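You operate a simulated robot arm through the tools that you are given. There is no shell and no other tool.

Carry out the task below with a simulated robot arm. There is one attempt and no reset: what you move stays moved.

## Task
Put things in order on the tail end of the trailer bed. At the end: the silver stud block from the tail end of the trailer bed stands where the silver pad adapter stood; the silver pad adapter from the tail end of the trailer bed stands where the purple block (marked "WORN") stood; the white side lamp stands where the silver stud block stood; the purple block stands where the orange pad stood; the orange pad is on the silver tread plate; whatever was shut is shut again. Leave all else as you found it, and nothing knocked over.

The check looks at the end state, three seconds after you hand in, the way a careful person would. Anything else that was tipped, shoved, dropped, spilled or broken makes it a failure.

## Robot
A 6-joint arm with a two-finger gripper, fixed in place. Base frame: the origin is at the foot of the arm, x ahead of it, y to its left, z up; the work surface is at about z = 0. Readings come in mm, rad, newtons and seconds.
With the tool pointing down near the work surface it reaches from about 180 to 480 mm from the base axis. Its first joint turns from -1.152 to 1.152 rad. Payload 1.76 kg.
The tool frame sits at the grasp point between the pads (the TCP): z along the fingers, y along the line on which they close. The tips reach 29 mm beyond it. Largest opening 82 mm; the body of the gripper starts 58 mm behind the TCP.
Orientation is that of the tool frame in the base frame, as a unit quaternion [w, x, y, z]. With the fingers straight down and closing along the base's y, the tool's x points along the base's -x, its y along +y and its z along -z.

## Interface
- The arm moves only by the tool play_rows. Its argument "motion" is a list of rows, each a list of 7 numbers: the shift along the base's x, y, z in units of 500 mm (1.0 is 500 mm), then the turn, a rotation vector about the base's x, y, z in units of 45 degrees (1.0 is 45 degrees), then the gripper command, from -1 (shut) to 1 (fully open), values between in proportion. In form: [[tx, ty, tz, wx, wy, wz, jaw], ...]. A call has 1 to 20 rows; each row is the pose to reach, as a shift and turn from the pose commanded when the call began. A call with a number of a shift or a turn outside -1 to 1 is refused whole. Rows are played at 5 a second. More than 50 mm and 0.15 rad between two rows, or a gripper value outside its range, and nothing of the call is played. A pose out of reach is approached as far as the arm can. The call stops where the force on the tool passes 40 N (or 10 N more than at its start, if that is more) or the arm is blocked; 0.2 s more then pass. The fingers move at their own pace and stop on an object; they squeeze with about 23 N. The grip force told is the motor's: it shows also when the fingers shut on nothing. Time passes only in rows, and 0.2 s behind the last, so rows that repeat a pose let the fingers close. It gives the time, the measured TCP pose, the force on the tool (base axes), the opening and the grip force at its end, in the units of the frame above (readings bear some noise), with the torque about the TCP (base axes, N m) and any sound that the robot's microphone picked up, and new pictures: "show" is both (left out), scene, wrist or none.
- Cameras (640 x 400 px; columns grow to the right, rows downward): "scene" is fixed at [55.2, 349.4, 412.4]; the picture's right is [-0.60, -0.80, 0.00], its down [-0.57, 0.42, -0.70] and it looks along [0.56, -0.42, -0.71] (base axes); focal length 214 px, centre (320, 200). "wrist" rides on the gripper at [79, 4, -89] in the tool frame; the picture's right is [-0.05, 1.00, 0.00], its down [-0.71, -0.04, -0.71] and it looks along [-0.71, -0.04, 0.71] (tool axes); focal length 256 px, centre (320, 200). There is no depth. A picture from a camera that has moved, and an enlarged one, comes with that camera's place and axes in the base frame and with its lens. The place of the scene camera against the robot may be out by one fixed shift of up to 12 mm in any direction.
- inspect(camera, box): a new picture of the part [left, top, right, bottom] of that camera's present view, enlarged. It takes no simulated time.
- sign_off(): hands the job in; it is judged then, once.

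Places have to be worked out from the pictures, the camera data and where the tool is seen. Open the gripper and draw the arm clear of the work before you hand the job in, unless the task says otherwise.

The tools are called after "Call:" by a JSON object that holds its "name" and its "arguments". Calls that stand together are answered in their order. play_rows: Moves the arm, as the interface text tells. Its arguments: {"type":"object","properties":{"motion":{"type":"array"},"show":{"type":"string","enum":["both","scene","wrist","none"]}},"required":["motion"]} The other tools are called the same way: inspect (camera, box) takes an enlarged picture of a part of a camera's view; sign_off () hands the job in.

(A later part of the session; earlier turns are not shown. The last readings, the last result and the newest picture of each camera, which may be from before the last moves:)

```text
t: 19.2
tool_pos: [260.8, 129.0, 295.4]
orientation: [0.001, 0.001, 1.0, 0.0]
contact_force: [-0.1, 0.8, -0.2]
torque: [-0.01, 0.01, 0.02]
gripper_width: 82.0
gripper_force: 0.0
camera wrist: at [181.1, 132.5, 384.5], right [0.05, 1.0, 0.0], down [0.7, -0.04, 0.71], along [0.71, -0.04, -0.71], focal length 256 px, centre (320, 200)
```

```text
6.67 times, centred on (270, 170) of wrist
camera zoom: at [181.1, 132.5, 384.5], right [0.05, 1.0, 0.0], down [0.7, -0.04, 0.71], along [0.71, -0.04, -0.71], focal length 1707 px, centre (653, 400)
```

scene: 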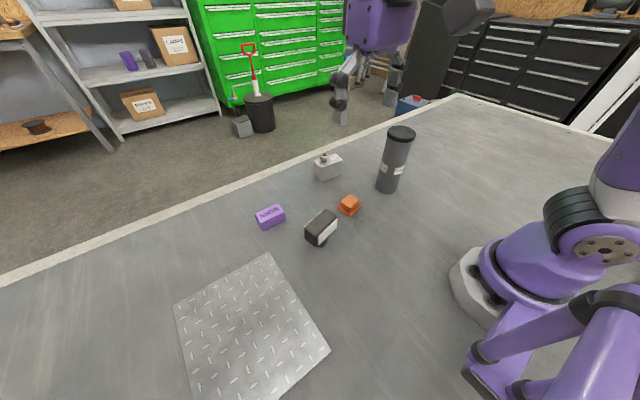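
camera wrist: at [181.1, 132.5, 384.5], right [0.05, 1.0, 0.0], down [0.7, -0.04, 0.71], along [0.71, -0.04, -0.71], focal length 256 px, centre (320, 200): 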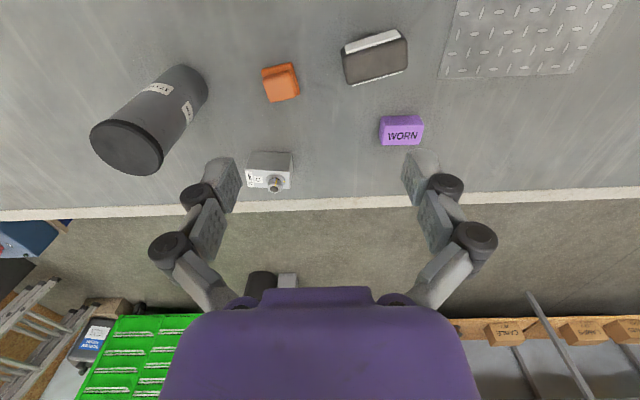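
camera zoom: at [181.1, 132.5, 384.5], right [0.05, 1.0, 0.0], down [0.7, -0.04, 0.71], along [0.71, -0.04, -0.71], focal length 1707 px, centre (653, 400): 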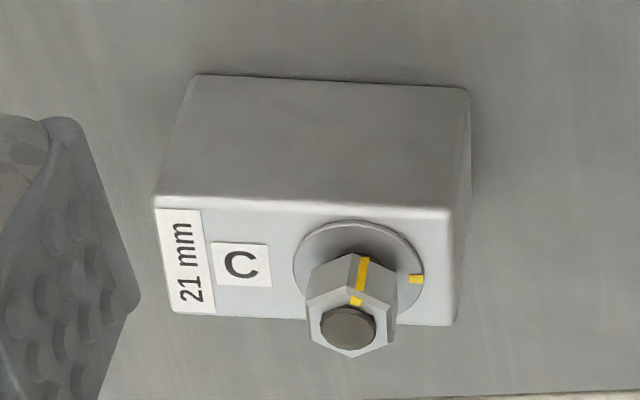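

Measurements so far:
- Orange pad: centre (320, 70), yaw +10°, about 24 mm tall, with a 38 mm cushion on a 45 mm flange.
- Purple block: centre (401, 251), 36×61×27 mm.
- Stud block: centre (460, 31), yaw −6°, 52 mm tall plus the nut.
- Lamp: centre (280, 191), yaw +12°, 66 mm tall.
- Tread plate: x 105–328, y 297–488.

I'll start with the orange pad and go above it with matching yaw.

Call:
{"name": "play_rows", "arguments": {"motion": [[0.025, -0.025, -0.06, 0, 0, 0.05, 1], [0.05, -0.05, -0.12, 0, 0, 0.1, 1], [0.075, -0.075, -0.18, 0, 0, 0.15, 1], [0.1, -0.1, -0.24, 0, 0, 0.2, 1], [0.1168, -0.1174, -0.3, 0, 0, 0.222, 1], [0.1168, -0.1174, -0.34, 0, 0, 0.222, 1], [0.1168, -0.1174, -0.34, 0, 0, 0.222, 1]], "show": "wrist"}}

Call:
{"name": "inspect", "arguments": {"camera": "wrist", "box": [200, 60, 440, 220]}}

```text
t: 20.8
tool_pos: [320.4, 69.9, 125.8]
orientation: [0.001, -0.086, 0.996, 0.001]
contact_force: [-0.3, 0.7, -0.4]
torque: [0.0, -0.02, 0.02]
gripper_width: 82.2
gripper_force: 0.0
camera wrist: at [240.8, 59.9, 214.9], right [-0.12, 0.99, 0.0], down [0.7, 0.08, 0.71], along [0.7, 0.08, -0.71], focal length 256 px, centre (320, 200)
```

wrist: 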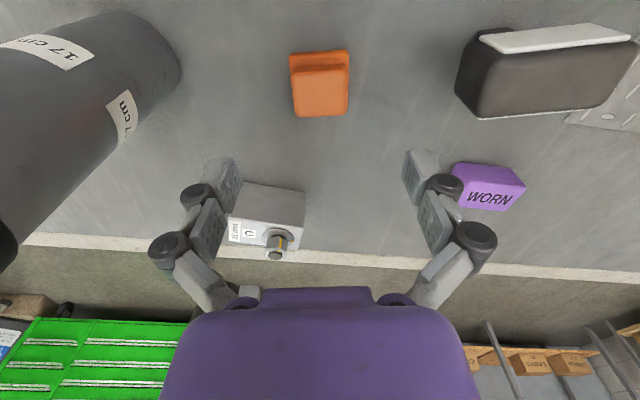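

```text
2.50 times, centred on (320, 140) of wrist
camera zoom: at [240.8, 59.9, 214.9], right [-0.12, 0.99, 0.0], down [0.7, 0.08, 0.71], along [0.7, 0.08, -0.71], focal length 640 px, centre (320, 350)
```

zoom: 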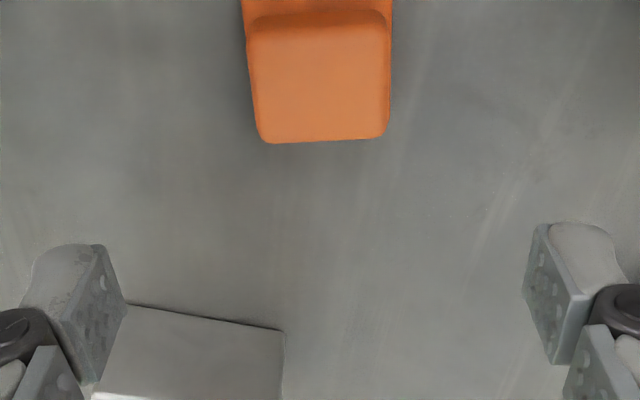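

The pad is centred within about a millimetre and aligned. I'll descend to TCP z≈41, tips just above the flange, and close on the cushion.

Call:
{"name": "play_rows", "arguments": {"motion": [[0, 0, -0.06, 0, 0, 0, 1], [0, 0, -0.12, 0, 0, 0, 1], [0, 0, -0.15, 0, 0, 0, 1], [0, 0, -0.17, 0, 0, 0, 1], [0, 0, -0.17, 0, 0, 0, 0.4], [0, 0, -0.17, 0, 0, 0, 0.1], [0, 0, -0.17, 0, 0, 0, 0.0], [0, 0, -0.17, 0, 0, 0, -0.08], [0, 0, -0.17, 0, 0, 0, -0.16], [0, 0, -0.17, 0, 0, 0, -0.4], [0, 0, -0.17, 0, 0, 0, -0.4]], "show": "both"}}

```text
t: 23.2
tool_pos: [320.6, 69.8, 41.9]
orientation: [0.001, -0.087, 0.996, 0.0]
contact_force: [-0.6, -0.1, 2.7]
torque: [-0.01, 0.05, -0.01]
gripper_width: 39.9
gripper_force: 23.1
camera wrist: at [240.8, 60.2, 130.5], right [-0.12, 0.99, 0.0], down [0.7, 0.08, 0.71], along [0.7, 0.08, -0.71], focal length 256 px, centre (320, 200)
```

scene: 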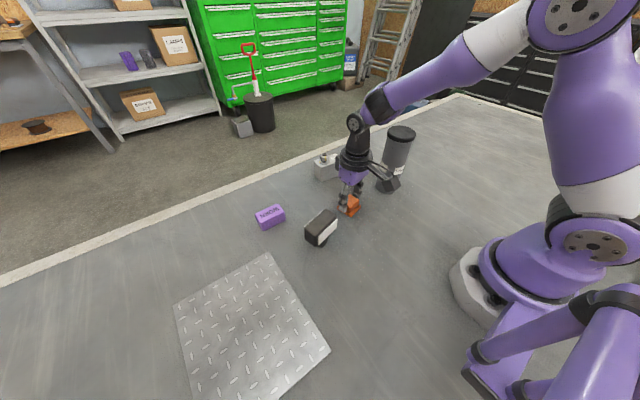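
wrist: 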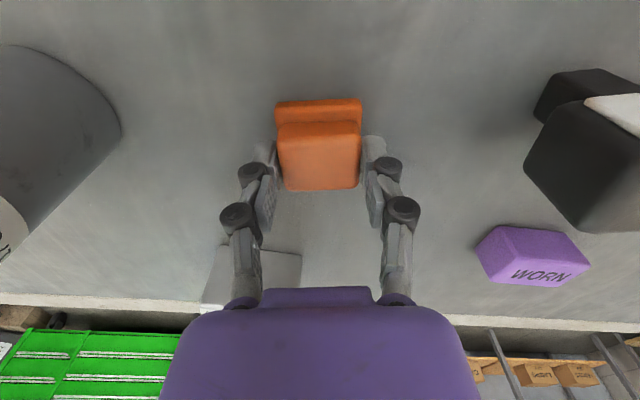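

I have the cushion at 39.9 mm, so the orange pad's spot is (320, 70). I'll lift it straight up to z≈172 and carry it over to the middle of the tread plate near (240, 355).

Call:
{"name": "play_rows", "arguments": {"motion": [[0, 0, 0.06, 0, 0, 0, -0.5], [0, 0, 0.14, 0, 0, 0, -0.5], [0, 0, 0.22, 0, 0, 0, -0.5], [-0.01, 0.05, 0.26, 0, 0, 0, -0.5], [-0.032, 0.13, 0.26, 0, 0, -0.03, -0.5], [-0.054, 0.21, 0.26, 0, 0, -0.06, -0.5], [-0.076, 0.29, 0.26, 0, 0, -0.1, -0.5], [-0.098, 0.37, 0.26, 0, 0, -0.14, -0.5], [-0.12, 0.45, 0.26, 0, 0, -0.18, -0.5], [-0.14, 0.52, 0.26, 0, 0, -0.2, -0.5], [-0.161, 0.57, 0.26, 0, 0, -0.222, -0.5], [-0.161, 0.57, 0.2, 0, 0, -0.222, -0.5], [-0.161, 0.57, 0.12, 0, 0, -0.222, -0.5], [-0.161, 0.57, 0.06, 0, 0, -0.222, -0.5], [-0.161, 0.57, 0.03, 0, 0, -0.222, -0.5], [-0.161, 0.57, 0.03, 0, 0, -0.222, -0.5]], "show": "both"}}

Call:
{"name": "inspect", "arguments": {"camera": "scene", "box": [190, 240, 340, 340]}}

```text
t: 26.6
tool_pos: [240.1, 354.5, 55.6]
orientation: [0.001, 0.001, 1.0, 0.0]
contact_force: [-0.4, -0.1, -0.3]
torque: [0.0, 0.01, -0.03]
gripper_width: 39.9
gripper_force: 23.1
camera wrist: at [159.8, 358.2, 144.6], right [0.05, 1.0, 0.0], down [0.7, -0.04, 0.71], along [0.71, -0.04, -0.71], focal length 256 px, centre (320, 200)
```

scene: 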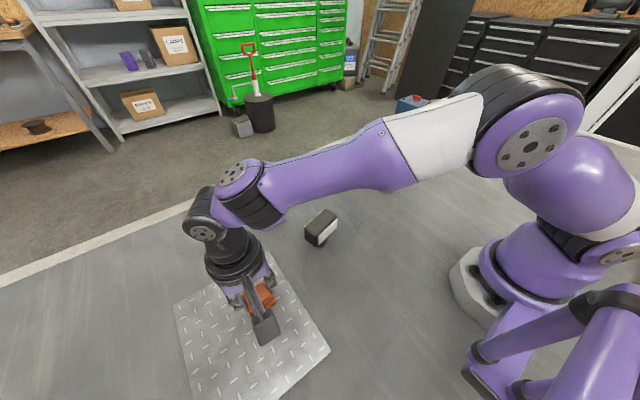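
wrist: 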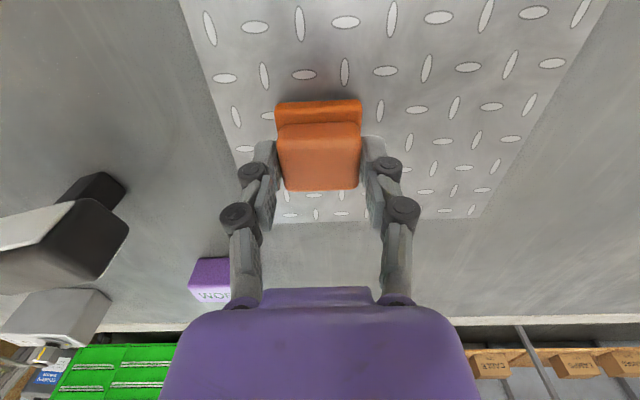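

```text
4.00 times, centred on (265, 290) of scene
camera zoom: at [55.2, 349.4, 412.4], right [-0.6, -0.8, 0.0], down [-0.57, 0.42, -0.7], along [0.56, -0.42, -0.71], focal length 858 px, centre (540, -160)
```

zoom: 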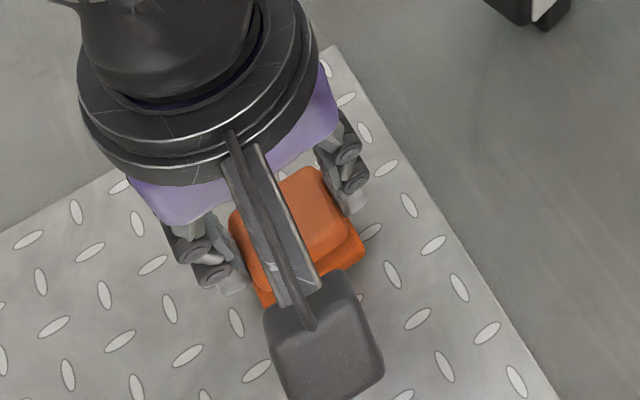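

The pad hangs over the plate about 14 mm above bed level. I'll lower it in small steps until contact shows in the force.

Call:
{"name": "play_rows", "arguments": {"motion": [[0, 0, -0.004, 0, 0, 0, -0.5], [0, 0, -0.008, 0, 0, 0, -0.5], [0, 0, -0.01, 0, 0, 0, -0.5], [0, 0, -0.012, 0, 0, 0, -0.5], [0, 0, -0.012, 0, 0, 0, -0.5]], "show": "none"}}

Call:
{"name": "play_rows", "arguments": {"motion": [[0, 0, -0.002, 0, 0, 0, -0.5], [0, 0, -0.004, 0, 0, 0, -0.5], [0, 0, -0.004, 0, 0, 0, -0.5]], "show": "none"}}

```text
t: 27.8
tool_pos: [240.2, 354.6, 50.7]
orientation: [0.001, 0.001, 1.0, 0.0]
contact_force: [-0.5, 0.4, -0.3]
torque: [-0.03, -0.01, -0.04]
gripper_width: 40.1
gripper_force: 23.4
```

```text
t: 28.6
tool_pos: [240.1, 355.2, 47.7]
orientation: [0.0, 0.001, 1.0, 0.0]
contact_force: [-0.6, 0.7, 0.3]
torque: [-0.01, 0.02, -0.03]
gripper_width: 40.2
gripper_force: 23.1
```

Call:
{"name": "play_rows", "arguments": {"motion": [[0, 0, -0.002, 0, 0, 0, -0.5], [0, 0, -0.003, 0, 0, 0, -0.5], [0, 0, -0.003, 0, 0, 0, -0.5]], "show": "none"}}

```text
t: 29.4
tool_pos: [239.9, 353.3, 46.1]
orientation: [0.0, 0.001, 1.0, 0.001]
contact_force: [-0.4, 0.3, -1.3]
torque: [0.03, 0.01, 0.01]
gripper_width: 39.8
gripper_force: 23.4
```

No contact yet at about z=46.5, so I'll keep lowering in 1 mm steps.

Call:
{"name": "play_rows", "arguments": {"motion": [[0, 0, -0.002, 0, 0, 0, -0.5], [0, 0, -0.002, 0, 0, 0, -0.5]], "show": "none"}}

Call:
{"name": "play_rows", "arguments": {"motion": [[0, 0, -0.002, 0, 0, 0, -0.5], [0, 0, -0.002, 0, 0, 0, -0.5]], "show": "none"}}

```text
t: 30.0
tool_pos: [240.6, 354.8, 46.2]
orientation: [0.001, 0.002, 1.0, 0.0]
contact_force: [-1.6, -1.4, 3.9]
torque: [-0.07, 0.04, -0.01]
gripper_width: 39.9
gripper_force: 23.3
```

```text
t: 30.6
tool_pos: [240.9, 355.0, 45.6]
orientation: [0.002, 0.001, 1.0, 0.002]
contact_force: [-2.3, -6.3, 24.1]
torque: [-0.29, 0.16, 0.04]
gripper_width: 40.1
gripper_force: 23.3
```

Contact is made with the plate. I'll back off 1 mm and open the fingers.

Call:
{"name": "play_rows", "arguments": {"motion": [[0, 0, 0.002, 0, 0, 0, -0.4], [0, 0, 0.002, 0, 0, 0, -0.05], [0, 0, 0.002, 0, 0, 0, 0.0], [0, 0, 0.002, 0, 0, 0, 0.1], [0, 0, 0.002, 0, 0, 0, 0.4], [0, 0, 0.002, 0, 0, 0, 0.6], [0, 0, 0.03, 0, 0, 0, 0.6], [0, 0, 0.1, 0, 0, 0, 0.6], [0, 0, 0.18, 0, 0, 0, 1], [0, 0, 0.26, 0, 0, 0, 1], [0, 0, 0.26, 0, 0, 0, 1]], "show": "both"}}

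Call:
{"name": "inspect", "arguments": {"camera": "wrist", "box": [200, 40, 440, 200]}}

```text
t: 33.0
tool_pos: [240.6, 355.3, 175.1]
orientation: [0.001, 0.001, 1.0, 0.0]
contact_force: [-0.2, -0.7, 0.1]
torque: [0.02, 0.0, 0.0]
gripper_width: 82.0
gripper_force: 0.0
camera wrist: at [160.0, 359.0, 263.7], right [0.05, 1.0, 0.0], down [0.7, -0.04, 0.71], along [0.71, -0.04, -0.71], focal length 256 px, centre (320, 200)
```

scene: 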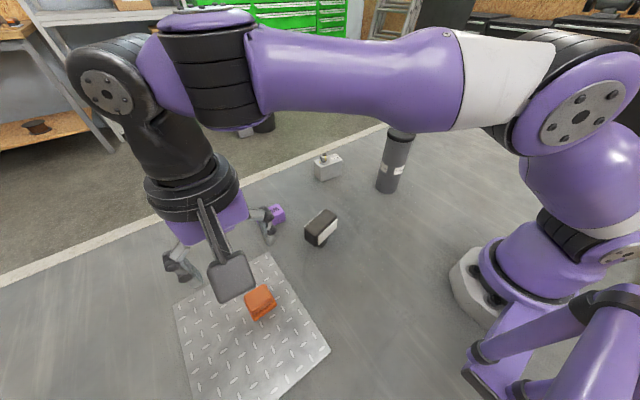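
wrist: 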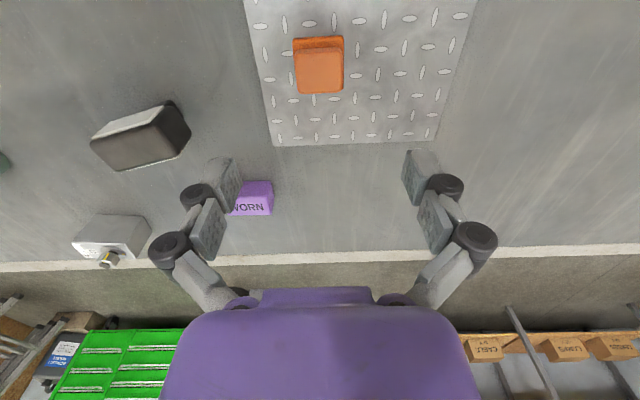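

```text
2.50 times, centred on (320, 120) of wrist
camera zoom: at [160.0, 359.0, 263.7], right [0.05, 1.0, 0.0], down [0.7, -0.04, 0.71], along [0.71, -0.04, -0.71], focal length 640 px, centre (320, 400)
```

zoom: 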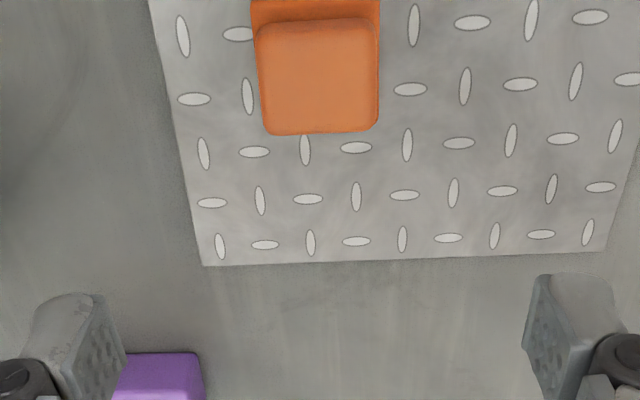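

The orange pad stands on the tread plate. Next is the purple block at about (401, 251): I'll go above it at z≈175, which also tests whether the arm reaches this spot at the height needed later for the pad adapter.

Call:
{"name": "play_rows", "arguments": {"motion": [[0.065, -0.042, 0, 0, 0, 0, 1], [0.13, -0.084, 0, 0, 0, 0, 1], [0.195, -0.125, 0, 0, 0, 0, 1], [0.26, -0.166, 0, 0, 0, 0, 1], [0.3236, -0.2074, 0, 0, 0, 0, 1], [0.3236, -0.2074, 0, 0, 0, 0, 1], [0.3236, -0.2074, 0, 0, 0, 0, 1]], "show": "wrist"}}

Call:
{"name": "inspect", "arguments": {"camera": "wrist", "box": [200, 40, 440, 200]}}

```text
t: 34.6
tool_pos: [382.6, 250.7, 169.4]
orientation: [0.001, 0.0, 1.0, -0.001]
contact_force: [0.1, -0.6, 0.0]
torque: [0.04, 0.01, 0.0]
gripper_width: 82.1
gripper_force: 0.0
out of reach, approached as far as the arm can: row 4, 5, 6, 7
camera wrist: at [302.0, 253.7, 258.6], right [0.05, 1.0, 0.0], down [0.7, -0.04, 0.71], along [0.71, -0.04, -0.71], focal length 256 px, centre (320, 200)
```

wrist: 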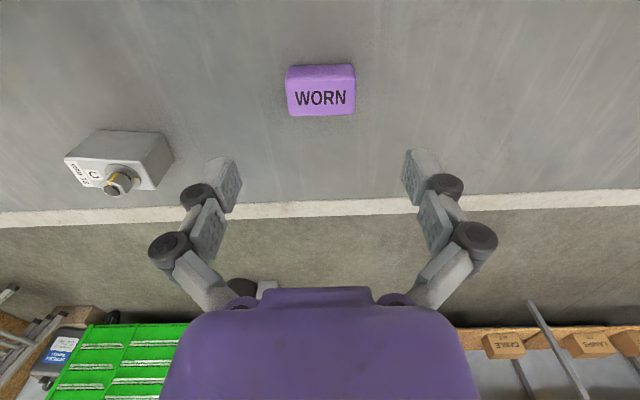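

```text
2.50 times, centred on (320, 120) of wrist
camera zoom: at [302.0, 253.7, 258.6], right [0.05, 1.0, 0.0], down [0.7, -0.04, 0.71], along [0.71, -0.04, -0.71], focal length 640 px, centre (320, 400)
```

zoom: 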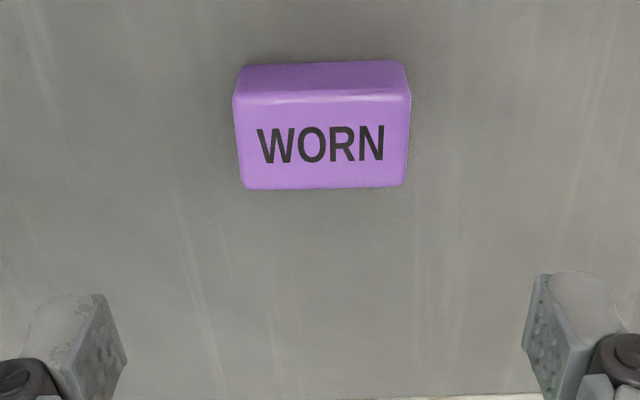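

With the tool vertical the arm stops at radius ≈457 at this height, and the purple spot is at radius ≈473. For the tall adapter I'll therefore tilt the gripper outward about its closing axis later. Lower down the reach is longer, so I'll descend over the purple block now and check.

Call:
{"name": "play_rows", "arguments": {"motion": [[0, 0, -0.08, 0, 0, 0, 1], [0, 0, -0.16, 0, 0, 0, 1], [0, 0, -0.23, 0, 0, 0, 1], [0, 0, -0.23, 0, 0, 0, 1]], "show": "wrist"}}

Call:
{"name": "inspect", "arguments": {"camera": "wrist", "box": [200, 60, 440, 220]}}

```text
t: 35.6
tool_pos: [381.5, 249.8, 55.6]
orientation: [0.001, 0.001, 1.0, 0.0]
contact_force: [0.5, 0.2, 0.4]
torque: [-0.02, 0.02, 0.04]
gripper_width: 81.8
gripper_force: 0.0
camera wrist: at [301.9, 254.1, 143.7], right [0.05, 1.0, 0.0], down [0.7, -0.04, 0.71], along [0.71, -0.04, -0.71], focal length 256 px, centre (320, 200)
```

wrist: 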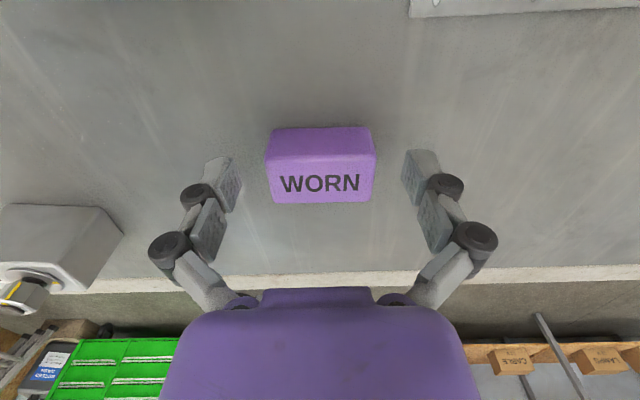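

```text
2.50 times, centred on (320, 140) of wrist
camera zoom: at [301.9, 254.1, 143.7], right [0.05, 1.0, 0.0], down [0.7, -0.04, 0.71], along [0.71, -0.04, -0.71], focal length 640 px, centre (320, 350)
```

zoom: 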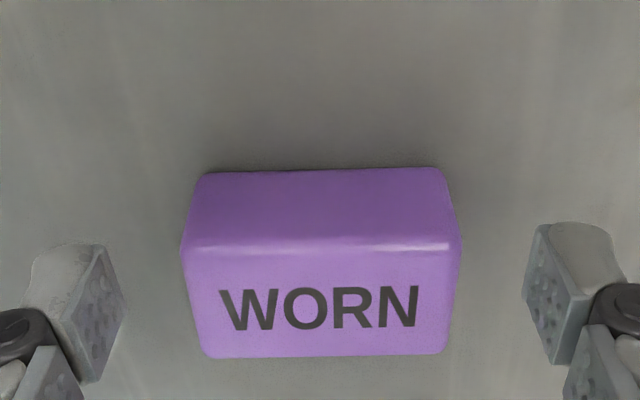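

The purple block is at about (401.4, 250). At this height I'll slide outward 20 mm with the fingers straddling it, then lower to TCP z≈35.

Call:
{"name": "play_rows", "arguments": {"motion": [[0.02, 0, 0, 0, 0, 0, 1], [0.04, 0, 0, 0, 0, 0, 1], [0.04, 0, -0.02, 0, 0, 0, 1], [0.04, 0, -0.041, 0, 0, 0, 1], [0.04, 0, -0.041, 0, 0, 0, 1]], "show": "wrist"}}

```text
t: 36.8
tool_pos: [401.2, 250.5, 34.8]
orientation: [0.001, 0.002, 1.0, 0.0]
contact_force: [0.6, 0.1, 0.7]
torque: [-0.02, 0.01, -0.01]
gripper_width: 82.0
gripper_force: 0.1
camera wrist: at [321.8, 253.6, 124.0], right [0.05, 1.0, 0.0], down [0.7, -0.04, 0.71], along [0.71, -0.04, -0.71], focal length 256 px, centre (320, 200)
```

wrist: 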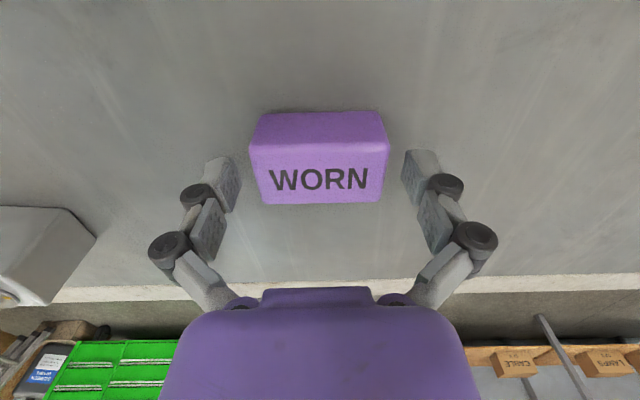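

I'm in position: TCP (401, 250.5, 34.8) with the block between the fingers. I'll close gradually.

Call:
{"name": "play_rows", "arguments": {"motion": [[0, 0, 0, 0, 0, 0, 0.75], [0, 0, 0, 0, 0, 0, 0.62], [0, 0, 0, 0, 0, 0, 0.56], [0, 0, 0, 0, 0, 0, 0.52], [0, 0, 0, 0, 0, 0, 0.48], [0, 0, 0, 0, 0, 0, 0.44], [0, 0, 0, 0, 0, 0, 0.3], [0, 0, 0, 0, 0, 0, 0.0], [0, 0, 0, 0, 0, 0, 0.0]], "show": "wrist"}}

```text
t: 38.8
tool_pos: [402.5, 248.4, 34.6]
orientation: [0.001, 0.001, 1.0, -0.001]
contact_force: [-0.4, -1.0, 5.6]
torque: [0.0, 0.05, -0.05]
gripper_width: 61.6
gripper_force: 23.2
camera wrist: at [321.9, 253.7, 124.3], right [0.05, 1.0, 0.0], down [0.7, -0.04, 0.71], along [0.71, -0.04, -0.71], focal length 256 px, centre (320, 200)
```

wrist: 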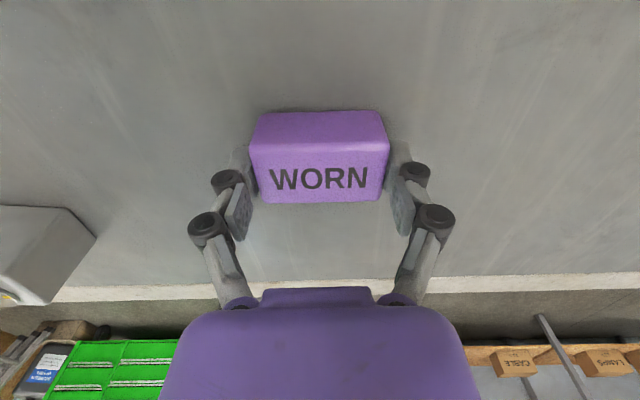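

Purple is gripped at 61.6 mm, with its spot recorded as (401.4, 250). I'll lift it, pull inward, and carry it at z≈110 to the orange pad's old spot (320, 70).

Call:
{"name": "play_rows", "arguments": {"motion": [[0, 0, 0.01, 0, 0, 0, 0], [-0.01, -0.01, 0.04, 0, 0, 0, 0], [-0.03, -0.03, 0.1, 0, 0, 0, 0], [-0.05, -0.08, 0.15, 0, 0, 0, 0], [-0.07, -0.14, 0.15, 0, 0, 0, 0], [-0.09, -0.2, 0.15, 0, 0, 0, 0], [-0.115, -0.26, 0.15, 0, 0, 0, 0], [-0.14, -0.32, 0.15, 0, 0, 0, 0], [-0.1634, -0.3602, 0.15, 0, 0, 0, 0], [-0.1634, -0.3602, 0.1, 0, 0, 0, 0], [-0.1634, -0.3602, 0.05, 0, 0, 0, 0], [-0.1634, -0.3602, 0.02, 0, 0, 0, 0], [-0.1634, -0.3602, 0.01, 0, 0, 0, 0], [-0.1634, -0.3602, 0.01, 0, 0, 0, 0]], "show": "both"}}

```text
t: 41.8
tool_pos: [320.9, 69.7, 39.8]
orientation: [0.001, 0.001, 1.0, -0.001]
contact_force: [0.5, -0.8, -1.2]
torque: [0.0, 0.06, 0.0]
gripper_width: 61.3
gripper_force: 23.0
camera wrist: at [240.4, 74.2, 128.6], right [0.05, 1.0, 0.0], down [0.7, -0.04, 0.71], along [0.71, -0.04, -0.71], focal length 256 px, centre (320, 200)
```

scene: 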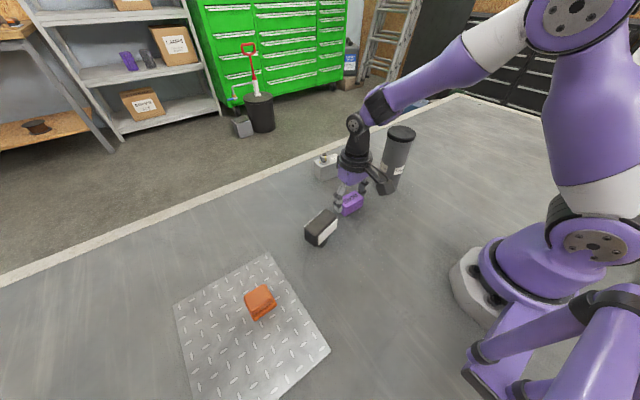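
wrist: 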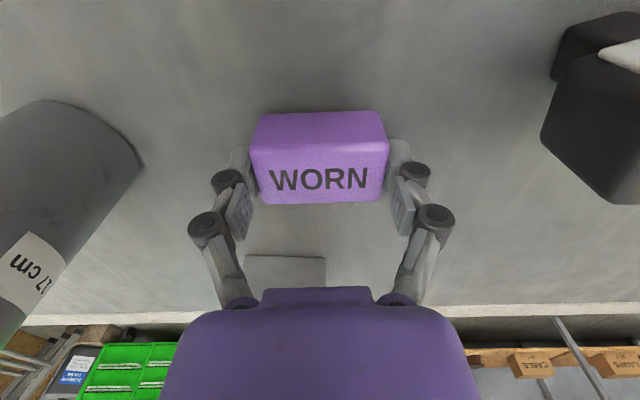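

Purple hangs about 5 mm above the orange pad's old spot, at (320.5, 70). I'll lower it in small steps to contact.

Call:
{"name": "play_rows", "arguments": {"motion": [[0, 0, -0.004, 0, 0, 0, 0], [0, 0, -0.008, 0, 0, 0, 0], [0, 0, -0.008, 0, 0, 0, 0]], "show": "none"}}

Call:
{"name": "play_rows", "arguments": {"motion": [[0, 0, -0.002, 0, 0, 0, 0], [0, 0, -0.002, 0, 0, 0, 0]], "show": "none"}}

```text
t: 42.6
tool_pos: [320.0, 70.5, 35.2]
orientation: [0.001, 0.001, 1.0, 0.0]
contact_force: [0.9, 0.4, -0.7]
torque: [0.01, -0.01, 0.01]
gripper_width: 61.3
gripper_force: 23.9
```

```text
t: 43.2
tool_pos: [320.8, 71.3, 35.7]
orientation: [0.001, 0.0, 1.0, 0.0]
contact_force: [-3.8, 1.5, 15.0]
torque: [0.04, 0.09, -0.09]
gripper_width: 61.3
gripper_force: 23.3
```

Contact is made, with +15 N on the tool. I'll ease up half a millimetre, open in steps, then rise clear to a viewing height.

Call:
{"name": "play_rows", "arguments": {"motion": [[0, 0, 0.001, 0, 0, 0, 0.4], [0, 0, 0.001, 0, 0, 0, 0.5], [0, 0, 0.001, 0, 0, 0, 0.55], [0, 0, 0.001, 0, 0, 0, 0.65], [0, 0, 0.001, 0, 0, 0, 0.9], [0, 0, 0.001, 0, 0, 0, 1], [0, 0, 0.06, 0, 0, 0, 1], [0, 0, 0.15, 0, 0, 0, 1], [0, 0, 0.24, 0, 0, 0, 1], [0, 0, 0.33, 0, 0, 0, 1], [0, 0, 0.4, 0, 0, 0, 1], [0, 0, 0.4, 0, 0, 0, 1]], "show": "both"}}

Call:
{"name": "inspect", "arguments": {"camera": "scene", "box": [240, 120, 420, 260]}}

Call:
{"name": "inspect", "arguments": {"camera": "wrist", "box": [120, 20, 400, 200]}}

```text
t: 45.8
tool_pos: [319.8, 69.1, 234.6]
orientation: [0.001, 0.001, 1.0, 0.0]
contact_force: [0.0, -0.6, 0.8]
torque: [-0.02, 0.0, -0.01]
gripper_width: 81.8
gripper_force: 0.0
camera wrist: at [239.4, 74.4, 323.6], right [0.05, 1.0, 0.0], down [0.7, -0.04, 0.71], along [0.71, -0.04, -0.71], focal length 256 px, centre (320, 200)
```

scene: 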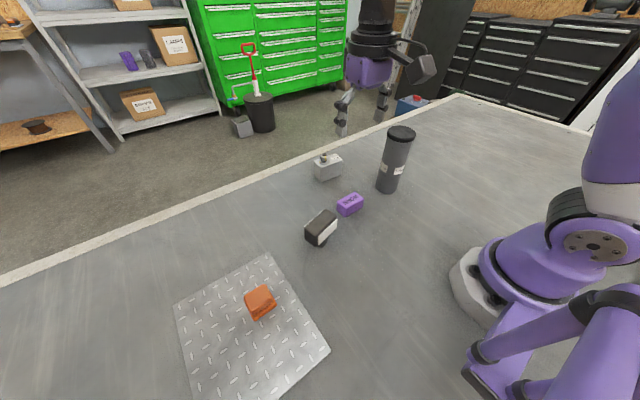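
wrist: 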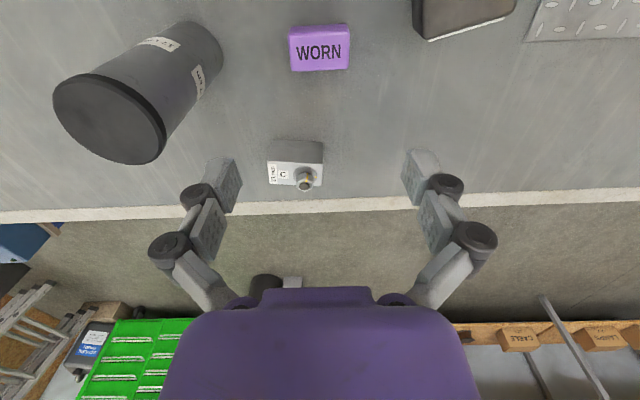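

```text
2.86 times, centred on (330, 190) of scene
camera zoom: at [55.2, 349.4, 412.4], right [-0.6, -0.8, 0.0], down [-0.57, 0.42, -0.7], along [0.56, -0.42, -0.71], focal length 613 px, centre (291, 229)
```

zoom: 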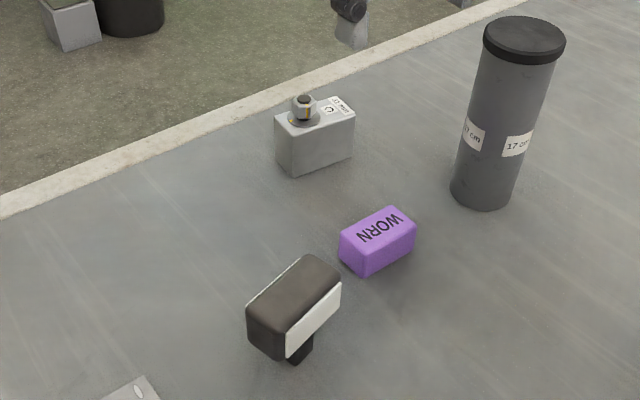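

```text
2.22 times, centred on (260, 110) of wrist
camera zoom: at [239.4, 74.4, 323.6], right [0.05, 1.0, 0.0], down [0.7, -0.04, 0.71], along [0.71, -0.04, -0.71], focal length 569 px, centre (453, 400)
```

zoom: 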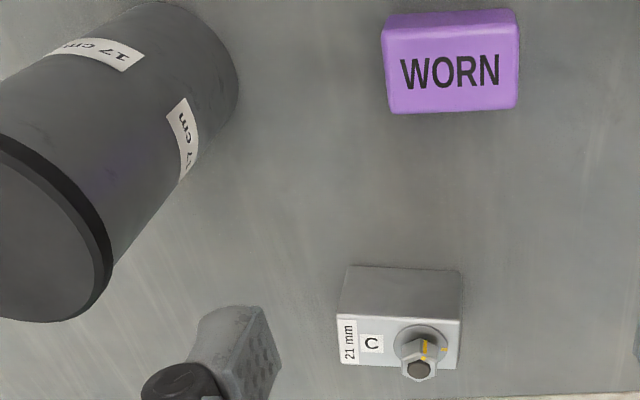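

Purple stands at (320, 70) and everything else is undisturbed. Now the pad adapter: I'll move above it at (311.5, −71) and tilt the gripper 12° outward about its closing axis, which gives the extra reach I need when placing it.

Call:
{"name": "play_rows", "arguments": {"motion": [[-0.003, -0.06, 0.012, 0, -0.06, 0, 1], [-0.006, -0.12, 0.012, 0, -0.12, 0, 1], [-0.01, -0.18, 0.012, 0, -0.18, 0, 1], [-0.014, -0.24, 0.012, 0, -0.24, 0, 1], [-0.017, -0.2814, 0.012, 0, -0.267, 0, 1], [-0.017, -0.2814, -0.05, 0, -0.267, 0, 1], [-0.017, -0.2814, -0.05, 0, -0.267, 0, 1]], "show": "both"}}

Call:
{"name": "inspect", "arguments": {"camera": "wrist", "box": [200, 60, 440, 220]}}

```text
t: 47.4
tool_pos: [312.5, -70.6, 209.3]
orientation: [0.106, 0.0, 0.994, 0.0]
contact_force: [1.6, -0.2, 0.6]
torque: [-0.01, 0.0, 0.02]
gripper_width: 82.1
gripper_force: 0.0
camera wrist: at [215.2, -67.4, 280.1], right [0.05, 1.0, 0.01], down [0.54, -0.04, 0.84], along [0.84, -0.04, -0.54], focal length 256 px, centre (320, 200)
```

scene: 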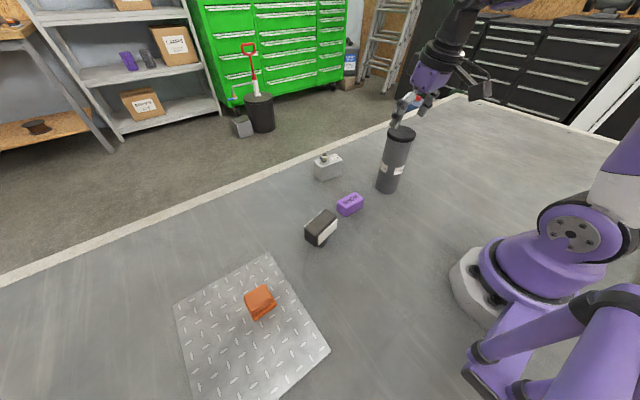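
wrist: 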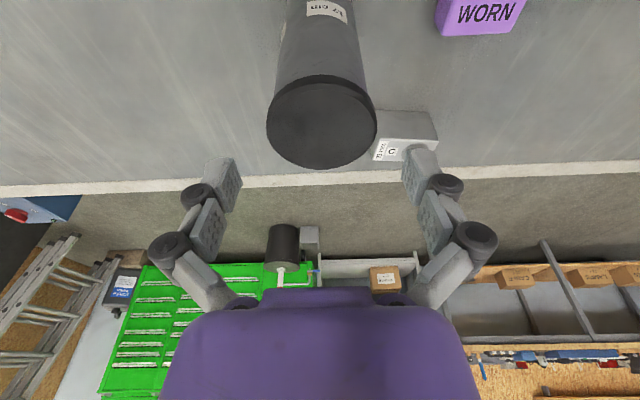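

```text
2.50 times, centred on (320, 140) of wrist
camera zoom: at [215.2, -67.4, 280.1], right [0.05, 1.0, 0.01], down [0.54, -0.04, 0.84], along [0.84, -0.04, -0.54], focal length 640 px, centre (320, 350)
```

zoom: 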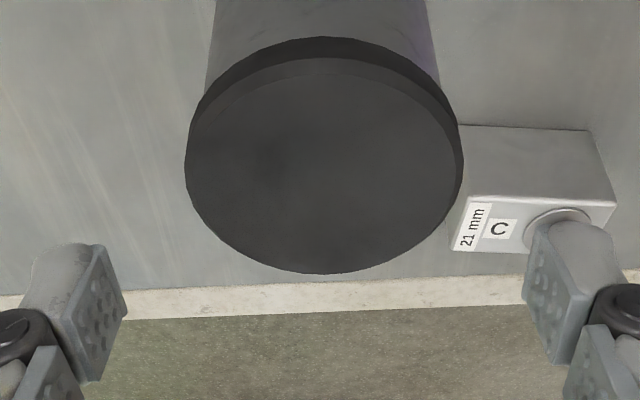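

Tilt is set and the lid is centred at about (311.4, −70.8). I'll descend straight down to z≈165 and close gently on the pad rim.

Call:
{"name": "play_rows", "arguments": {"motion": [[0, 0, -0.04, 0, 0, 0, 1], [0, 0, -0.075, 0, 0, 0, 1], [0, 0, -0.089, 0, 0, 0, 1], [0, 0, -0.089, 0, 0, 0, 0.75], [0, 0, -0.089, 0, 0, 0, 0.62], [0, 0, -0.089, 0, 0, 0, 0.56], [0, 0, -0.089, 0, 0, 0, 0.53], [0, 0, -0.089, 0, 0, 0, 0.5], [0, 0, -0.089, 0, 0, 0, 0.46], [0, 0, -0.089, 0, 0, 0, 0.3], [0, 0, -0.089, 0, 0, 0, -0.5], [0, 0, -0.089, 0, 0, 0, -0.5]], "show": "both"}}

Call:
{"name": "inspect", "arguments": {"camera": "scene", "box": [350, 80, 450, 210]}}

```text
t: 50.0
tool_pos: [311.3, -71.1, 165.4]
orientation: [0.105, -0.001, 0.994, 0.001]
contact_force: [-1.4, 5.0, 4.8]
torque: [0.31, 0.18, 0.01]
gripper_width: 61.6
gripper_force: 23.2
camera wrist: at [214.5, -66.9, 235.6], right [0.05, 1.0, 0.01], down [0.54, -0.04, 0.84], along [0.84, -0.04, -0.54], focal length 256 px, centre (320, 200)
```

scene: 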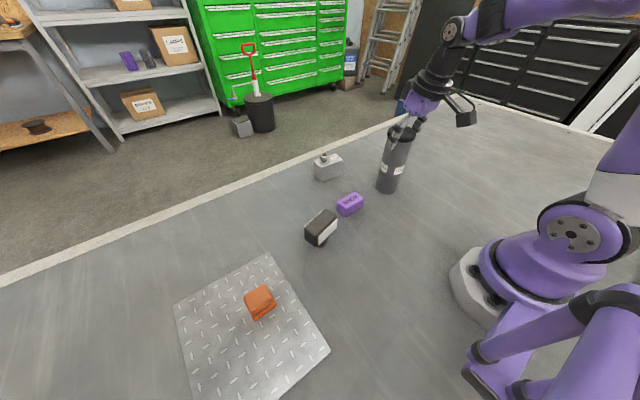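
wrist: 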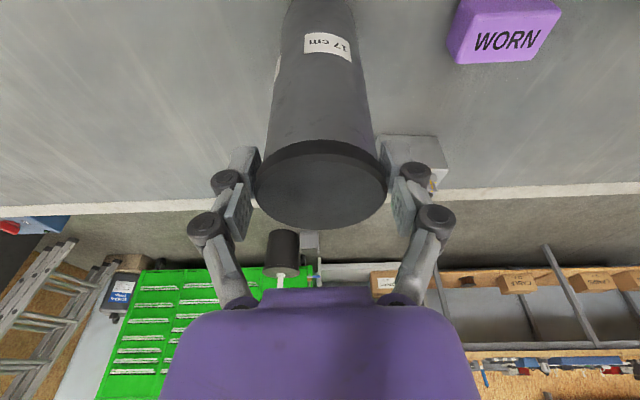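

```text
3.08 times, centred on (400, 145) of scene
camera zoom: at [55.2, 349.4, 412.4], right [-0.6, -0.8, 0.0], down [-0.57, 0.42, -0.7], along [0.56, -0.42, -0.71], focal length 660 px, centre (74, 369)
```

zoom: 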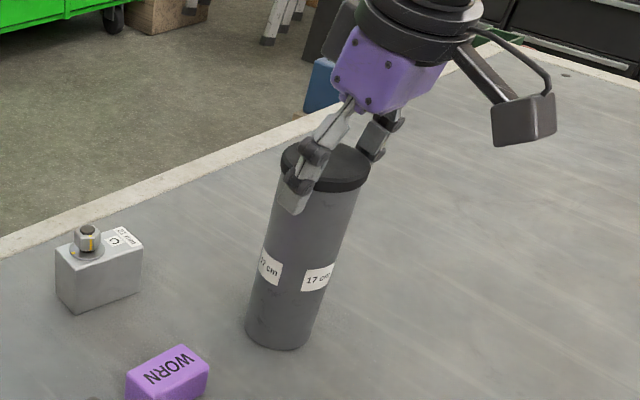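

The adapter is gripped at 61.6 mm with the tilt. I'll lift it slowly to z≈275, so its bottom clears every other object.

Call:
{"name": "play_rows", "arguments": {"motion": [[0, 0, 0.006, 0, 0, 0, -0.5], [0, 0, 0.02, 0, 0, 0, -0.5], [0, 0, 0.045, 0, 0, 0, -0.5], [0, 0, 0.08, 0, 0, 0, -0.5], [0, 0, 0.115, 0, 0, 0, -0.5], [0, 0, 0.15, 0, 0, 0, -0.5], [0, 0, 0.185, 0, 0, 0, -0.5], [0, 0, 0.21, 0, 0, 0, -0.5], [0, 0, 0.22, 0, 0, 0, -0.5], [0, 0, 0.22, 0, 0, 0, -0.5]], "show": "both"}}

Call:
{"name": "inspect", "arguments": {"camera": "scene", "box": [340, 40, 480, 210]}}

```text
t: 52.2
tool_pos: [311.0, -71.2, 275.7]
orientation: [0.105, 0.001, 0.994, -0.001]
contact_force: [-0.3, -0.1, -12.1]
torque: [-0.01, 0.08, -0.03]
gripper_width: 62.0
gripper_force: 22.9
camera wrist: at [214.7, -67.1, 346.3], right [0.05, 1.0, 0.01], down [0.54, -0.04, 0.84], along [0.84, -0.04, -0.54], focal length 256 px, centre (320, 200)
```

scene: 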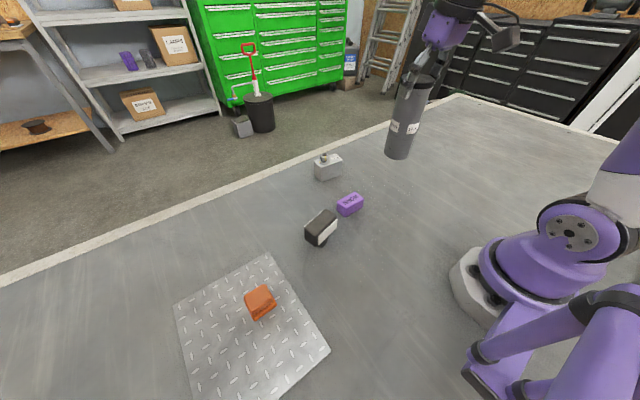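
wrist: 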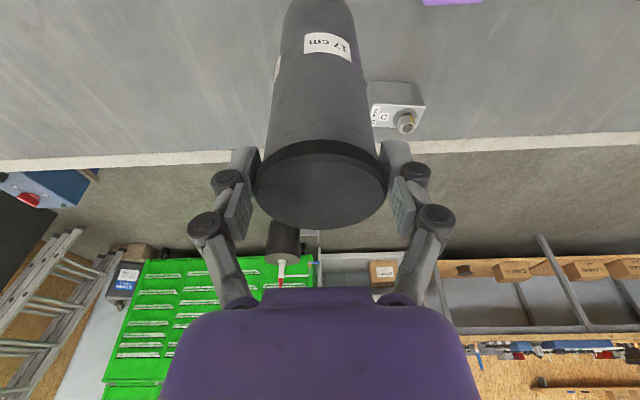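

```text
2.35 times, centred on (410, 125) of scene
camera zoom: at [55.2, 349.4, 412.4], right [-0.6, -0.8, 0.0], down [-0.57, 0.42, -0.7], along [0.56, -0.42, -0.71], focal length 505 px, centre (108, 376)
```

zoom: 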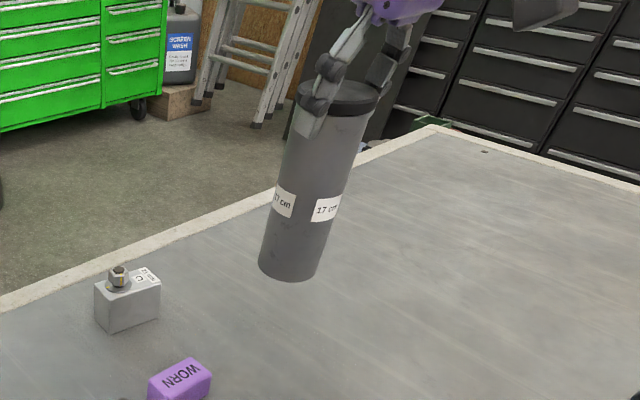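

The adapter hangs upright and steady. I'll carry it slowly over to (365, 228) at this height, turning the tool 32° so the outward tilt points radially.

Call:
{"name": "play_rows", "arguments": {"motion": [[0.003, 0.018, 0, 0, 0, 0.02, -0.5], [0.0093, 0.052, 0, 0, 0, 0.062, -0.5], [0.0157, 0.088, 0, 0, 0, 0.105, -0.5], [0.022, 0.123, 0, 0, 0, 0.146, -0.5], [0.0283, 0.158, 0, 0, 0, 0.188, -0.5], [0.0346, 0.193, 0, 0, 0, 0.23, -0.5], [0.041, 0.229, 0, 0, 0, 0.272, -0.5], [0.0472, 0.264, 0, 0, 0, 0.314, -0.5], [0.0535, 0.299, 0, 0, 0, 0.356, -0.5], [0.0598, 0.334, 0, 0, 0, 0.397, -0.5], [0.066, 0.37, 0, 0, 0, 0.439, -0.5], [0.0725, 0.405, 0, 0, 0, 0.481, -0.5], [0.0788, 0.44, 0, 0, 0, 0.523, -0.5], [0.085, 0.475, 0, 0, 0, 0.565, -0.5], [0.0914, 0.51, 0, 0, 0, 0.607, -0.5], [0.0976, 0.545, 0, 0, 0, 0.648, -0.5], [0.103, 0.576, 0, 0, 0, 0.685, -0.5], [0.106, 0.592, 0, 0, 0, 0.704, -0.5], [0.107, 0.598, 0, 0, 0, 0.711, -0.5], [0.107, 0.598, 0, 0, 0, 0.711, -0.5]], "show": "both"}}

```text
t: 56.4
tool_pos: [364.7, 229.1, 276.1]
orientation: [0.102, -0.273, 0.956, 0.028]
contact_force: [-0.3, -0.1, -12.3]
torque: [-0.05, 0.06, 0.01]
gripper_width: 61.5
gripper_force: 23.1
camera wrist: at [280.5, 180.1, 345.8], right [-0.48, 0.88, 0.01], down [0.48, 0.25, 0.84], along [0.73, 0.41, -0.54], focal length 256 px, centre (320, 200)
```

scene: 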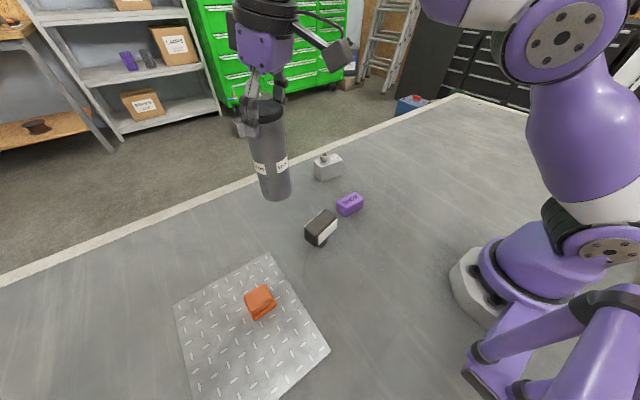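
wrist: 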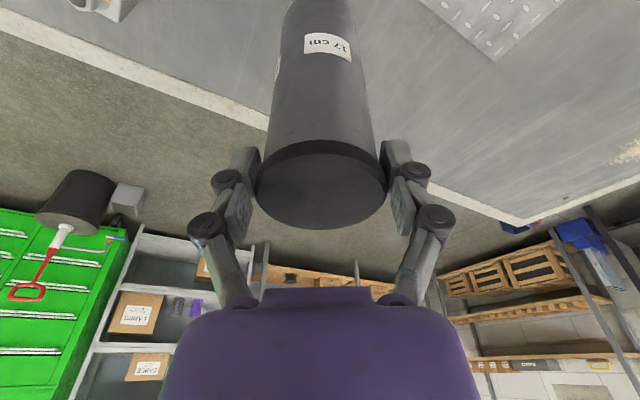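

The adapter is steady at (365, 229) and within reach. I'll lower it and extend outward to the purple block's old spot (401.4, 250), stopping about 20 mm above the bed.

Call:
{"name": "play_rows", "arguments": {"motion": [[0, 0, -0.02, 0, 0, 0, -0.5], [0, 0, -0.055, 0, 0, 0, -0.5], [0, 0, -0.09, 0, 0, 0, -0.5], [0, 0, -0.12, 0, 0, 0, -0.5], [0.012, 0.007, -0.135, 0, 0, 0, -0.5], [0.03, 0.0176, -0.147, 0, 0, 0, -0.5], [0.05, 0.0293, -0.157, 0, 0, 0, -0.5], [0.066, 0.0387, -0.167, 0, 0, 0, -0.5], [0.073, 0.0428, -0.175, 0, 0, 0, -0.5], [0.073, 0.0428, -0.18, 0, 0, 0, -0.5], [0.073, 0.0428, -0.18, 0, 0, 0, -0.5]], "show": "both"}}

Call:
{"name": "inspect", "arguments": {"camera": "scene", "box": [210, 90, 350, 240]}}

```text
t: 58.8
tool_pos: [401.2, 249.7, 185.8]
orientation: [0.102, -0.273, 0.956, 0.029]
contact_force: [0.8, 0.3, -11.9]
torque: [-0.03, 0.05, -0.02]
gripper_width: 61.7
gripper_force: 22.8
camera wrist: at [317.0, 201.8, 255.9], right [-0.48, 0.88, 0.01], down [0.48, 0.25, 0.84], along [0.73, 0.41, -0.54], focal length 256 px, centre (320, 200)
```

scene: 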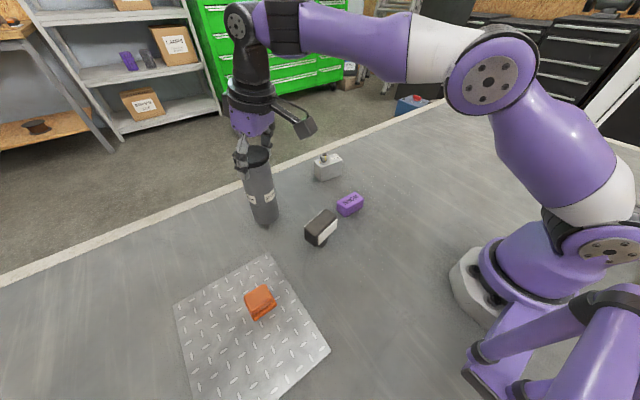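
wrist: 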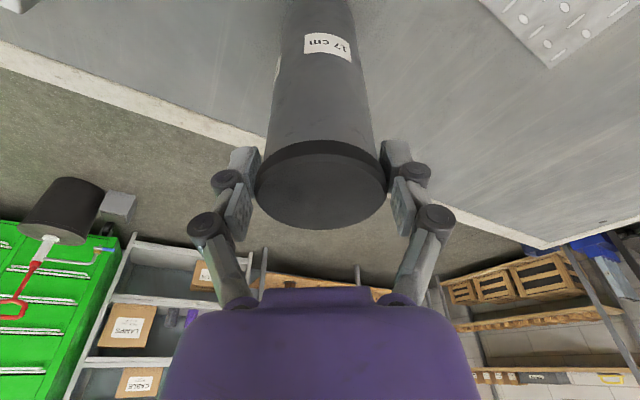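

```text
2.67 times, centred on (280, 165) of scene
camera zoom: at [55.2, 349.5, 412.3], right [-0.6, -0.8, 0.0], down [-0.57, 0.42, -0.7], along [0.56, -0.42, -0.71], focal length 572 px, centre (427, 293)
```

zoom: 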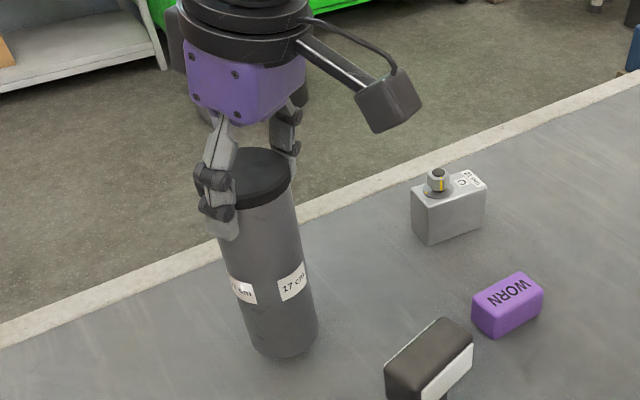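

I'm right over the target at (401.2, 249.7). I'll lower another 18 mm, then creep down to contact.

Call:
{"name": "play_rows", "arguments": {"motion": [[0, 0, -0.012, 0, 0, 0, -0.5], [0, 0, -0.024, 0, 0, 0, -0.5], [0, 0, -0.032, 0, 0, 0, -0.5], [0, 0, -0.036, 0, 0, 0, -0.5], [0, 0, -0.036, 0, 0, 0, -0.5]], "show": "none"}}

Call:
{"name": "play_rows", "arguments": {"motion": [[0, 0, -0.002, 0, 0, 0, -0.5], [0, 0, -0.003, 0, 0, 0, -0.5], [0, 0, -0.003, 0, 0, 0, -0.5]], "show": "none"}}

```text
t: 60.0
tool_pos: [401.5, 248.8, 166.4]
orientation: [0.101, -0.273, 0.956, 0.029]
contact_force: [-0.2, 0.2, -11.5]
torque: [-0.05, 0.09, -0.02]
gripper_width: 61.7
gripper_force: 23.4
```

```text
t: 60.8
tool_pos: [402.2, 249.4, 167.4]
orientation: [0.101, -0.273, 0.956, 0.029]
contact_force: [0.7, -0.5, -11.9]
torque: [-0.05, 0.1, -0.01]
gripper_width: 61.8
gripper_force: 23.0
```

Call:
{"name": "play_rows", "arguments": {"motion": [[0, 0, -0.002, 0, 0, 0, -0.5], [0, 0, -0.002, 0, 0, 0, -0.5]], "show": "none"}}

Call:
{"name": "play_rows", "arguments": {"motion": [[0, 0, -0.0015, 0, 0, 0, -0.5], [0, 0, -0.0015, 0, 0, 0, -0.5]], "show": "none"}}

```text
t: 61.4
tool_pos: [400.5, 249.2, 165.7]
orientation: [0.102, -0.273, 0.956, 0.029]
contact_force: [-4.4, -0.9, -0.4]
torque: [-0.35, 0.44, -0.05]
gripper_width: 61.6
gripper_force: 23.2
```

```text
t: 62.0
tool_pos: [401.6, 249.6, 165.1]
orientation: [0.103, -0.275, 0.955, 0.03]
contact_force: [-4.9, 0.3, 10.6]
torque: [0.03, 0.16, 0.11]
gripper_width: 61.8
gripper_force: 22.6
```

The adapter is standing with its weight on the bed. I'll ease up half a millimetre, open in steps, rise, then withdraw inward.

Call:
{"name": "play_rows", "arguments": {"motion": [[0, 0, 0.001, 0, 0, 0, 0.4], [0, 0, 0.001, 0, 0, 0, 0.5], [0, 0, 0.001, 0, 0, 0, 0.54], [0, 0, 0.001, 0, 0, 0, 0.6], [0, 0, 0.001, 0, 0, 0, 0.8], [0, 0, 0.001, 0, 0, 0, 1], [0, 0, 0.001, 0, 0, 0, 1]], "show": "both"}}

Call:
{"name": "inspect", "arguments": {"camera": "scene", "box": [210, 90, 350, 240]}}

Call:
{"name": "inspect", "arguments": {"camera": "wrist", "box": [200, 60, 440, 240]}}

```text
t: 63.6
tool_pos: [401.8, 249.6, 164.6]
orientation: [0.102, -0.274, 0.956, 0.029]
contact_force: [0.1, -0.4, 0.1]
torque: [-0.01, 0.04, 0.02]
gripper_width: 82.1
gripper_force: 0.1
camera wrist: at [316.8, 201.9, 235.0], right [-0.48, 0.88, 0.01], down [0.48, 0.25, 0.84], along [0.73, 0.41, -0.54], focal length 256 px, centre (320, 200)
```

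scene: 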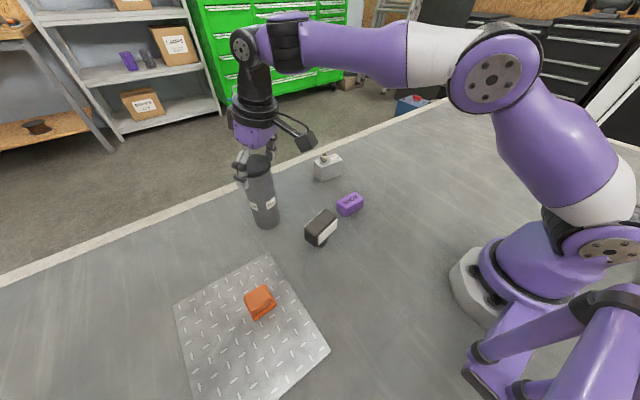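
wrist: 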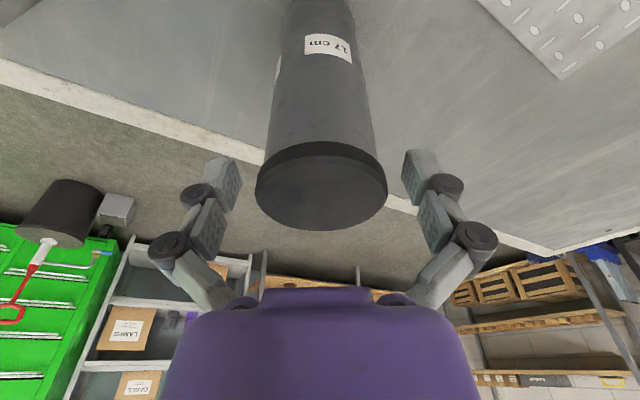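

```text
2.67 times, centred on (280, 165) of scene
camera zoom: at [55.2, 349.4, 412.4], right [-0.6, -0.8, 0.0], down [-0.57, 0.42, -0.7], along [0.56, -0.42, -0.71], focal length 572 px, centre (427, 293)
```

zoom: 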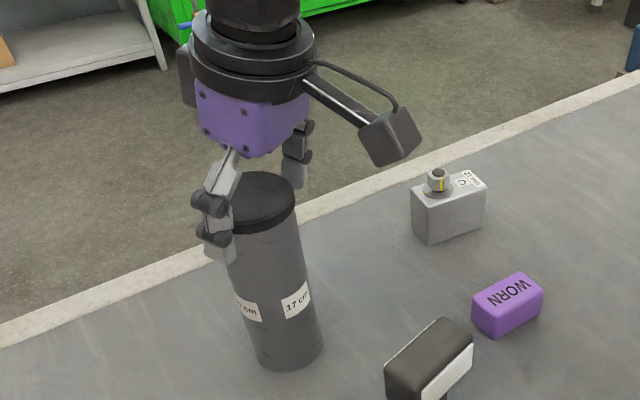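

```text
2.22 times, centred on (320, 150) of wrist
camera zoom: at [316.8, 201.9, 235.0], right [-0.48, 0.88, 0.01], down [0.48, 0.25, 0.84], along [0.73, 0.41, -0.54], focal length 569 px, centre (320, 311)
```

zoom: 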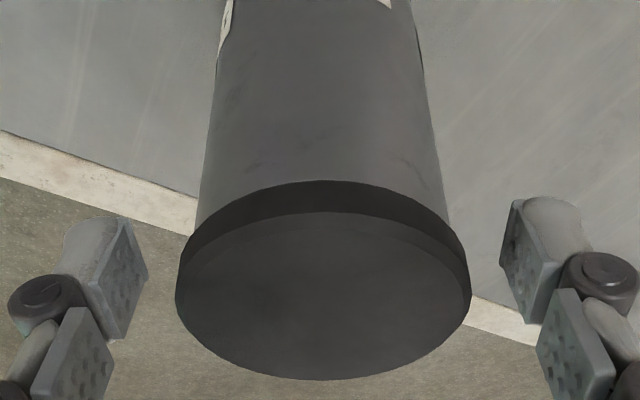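

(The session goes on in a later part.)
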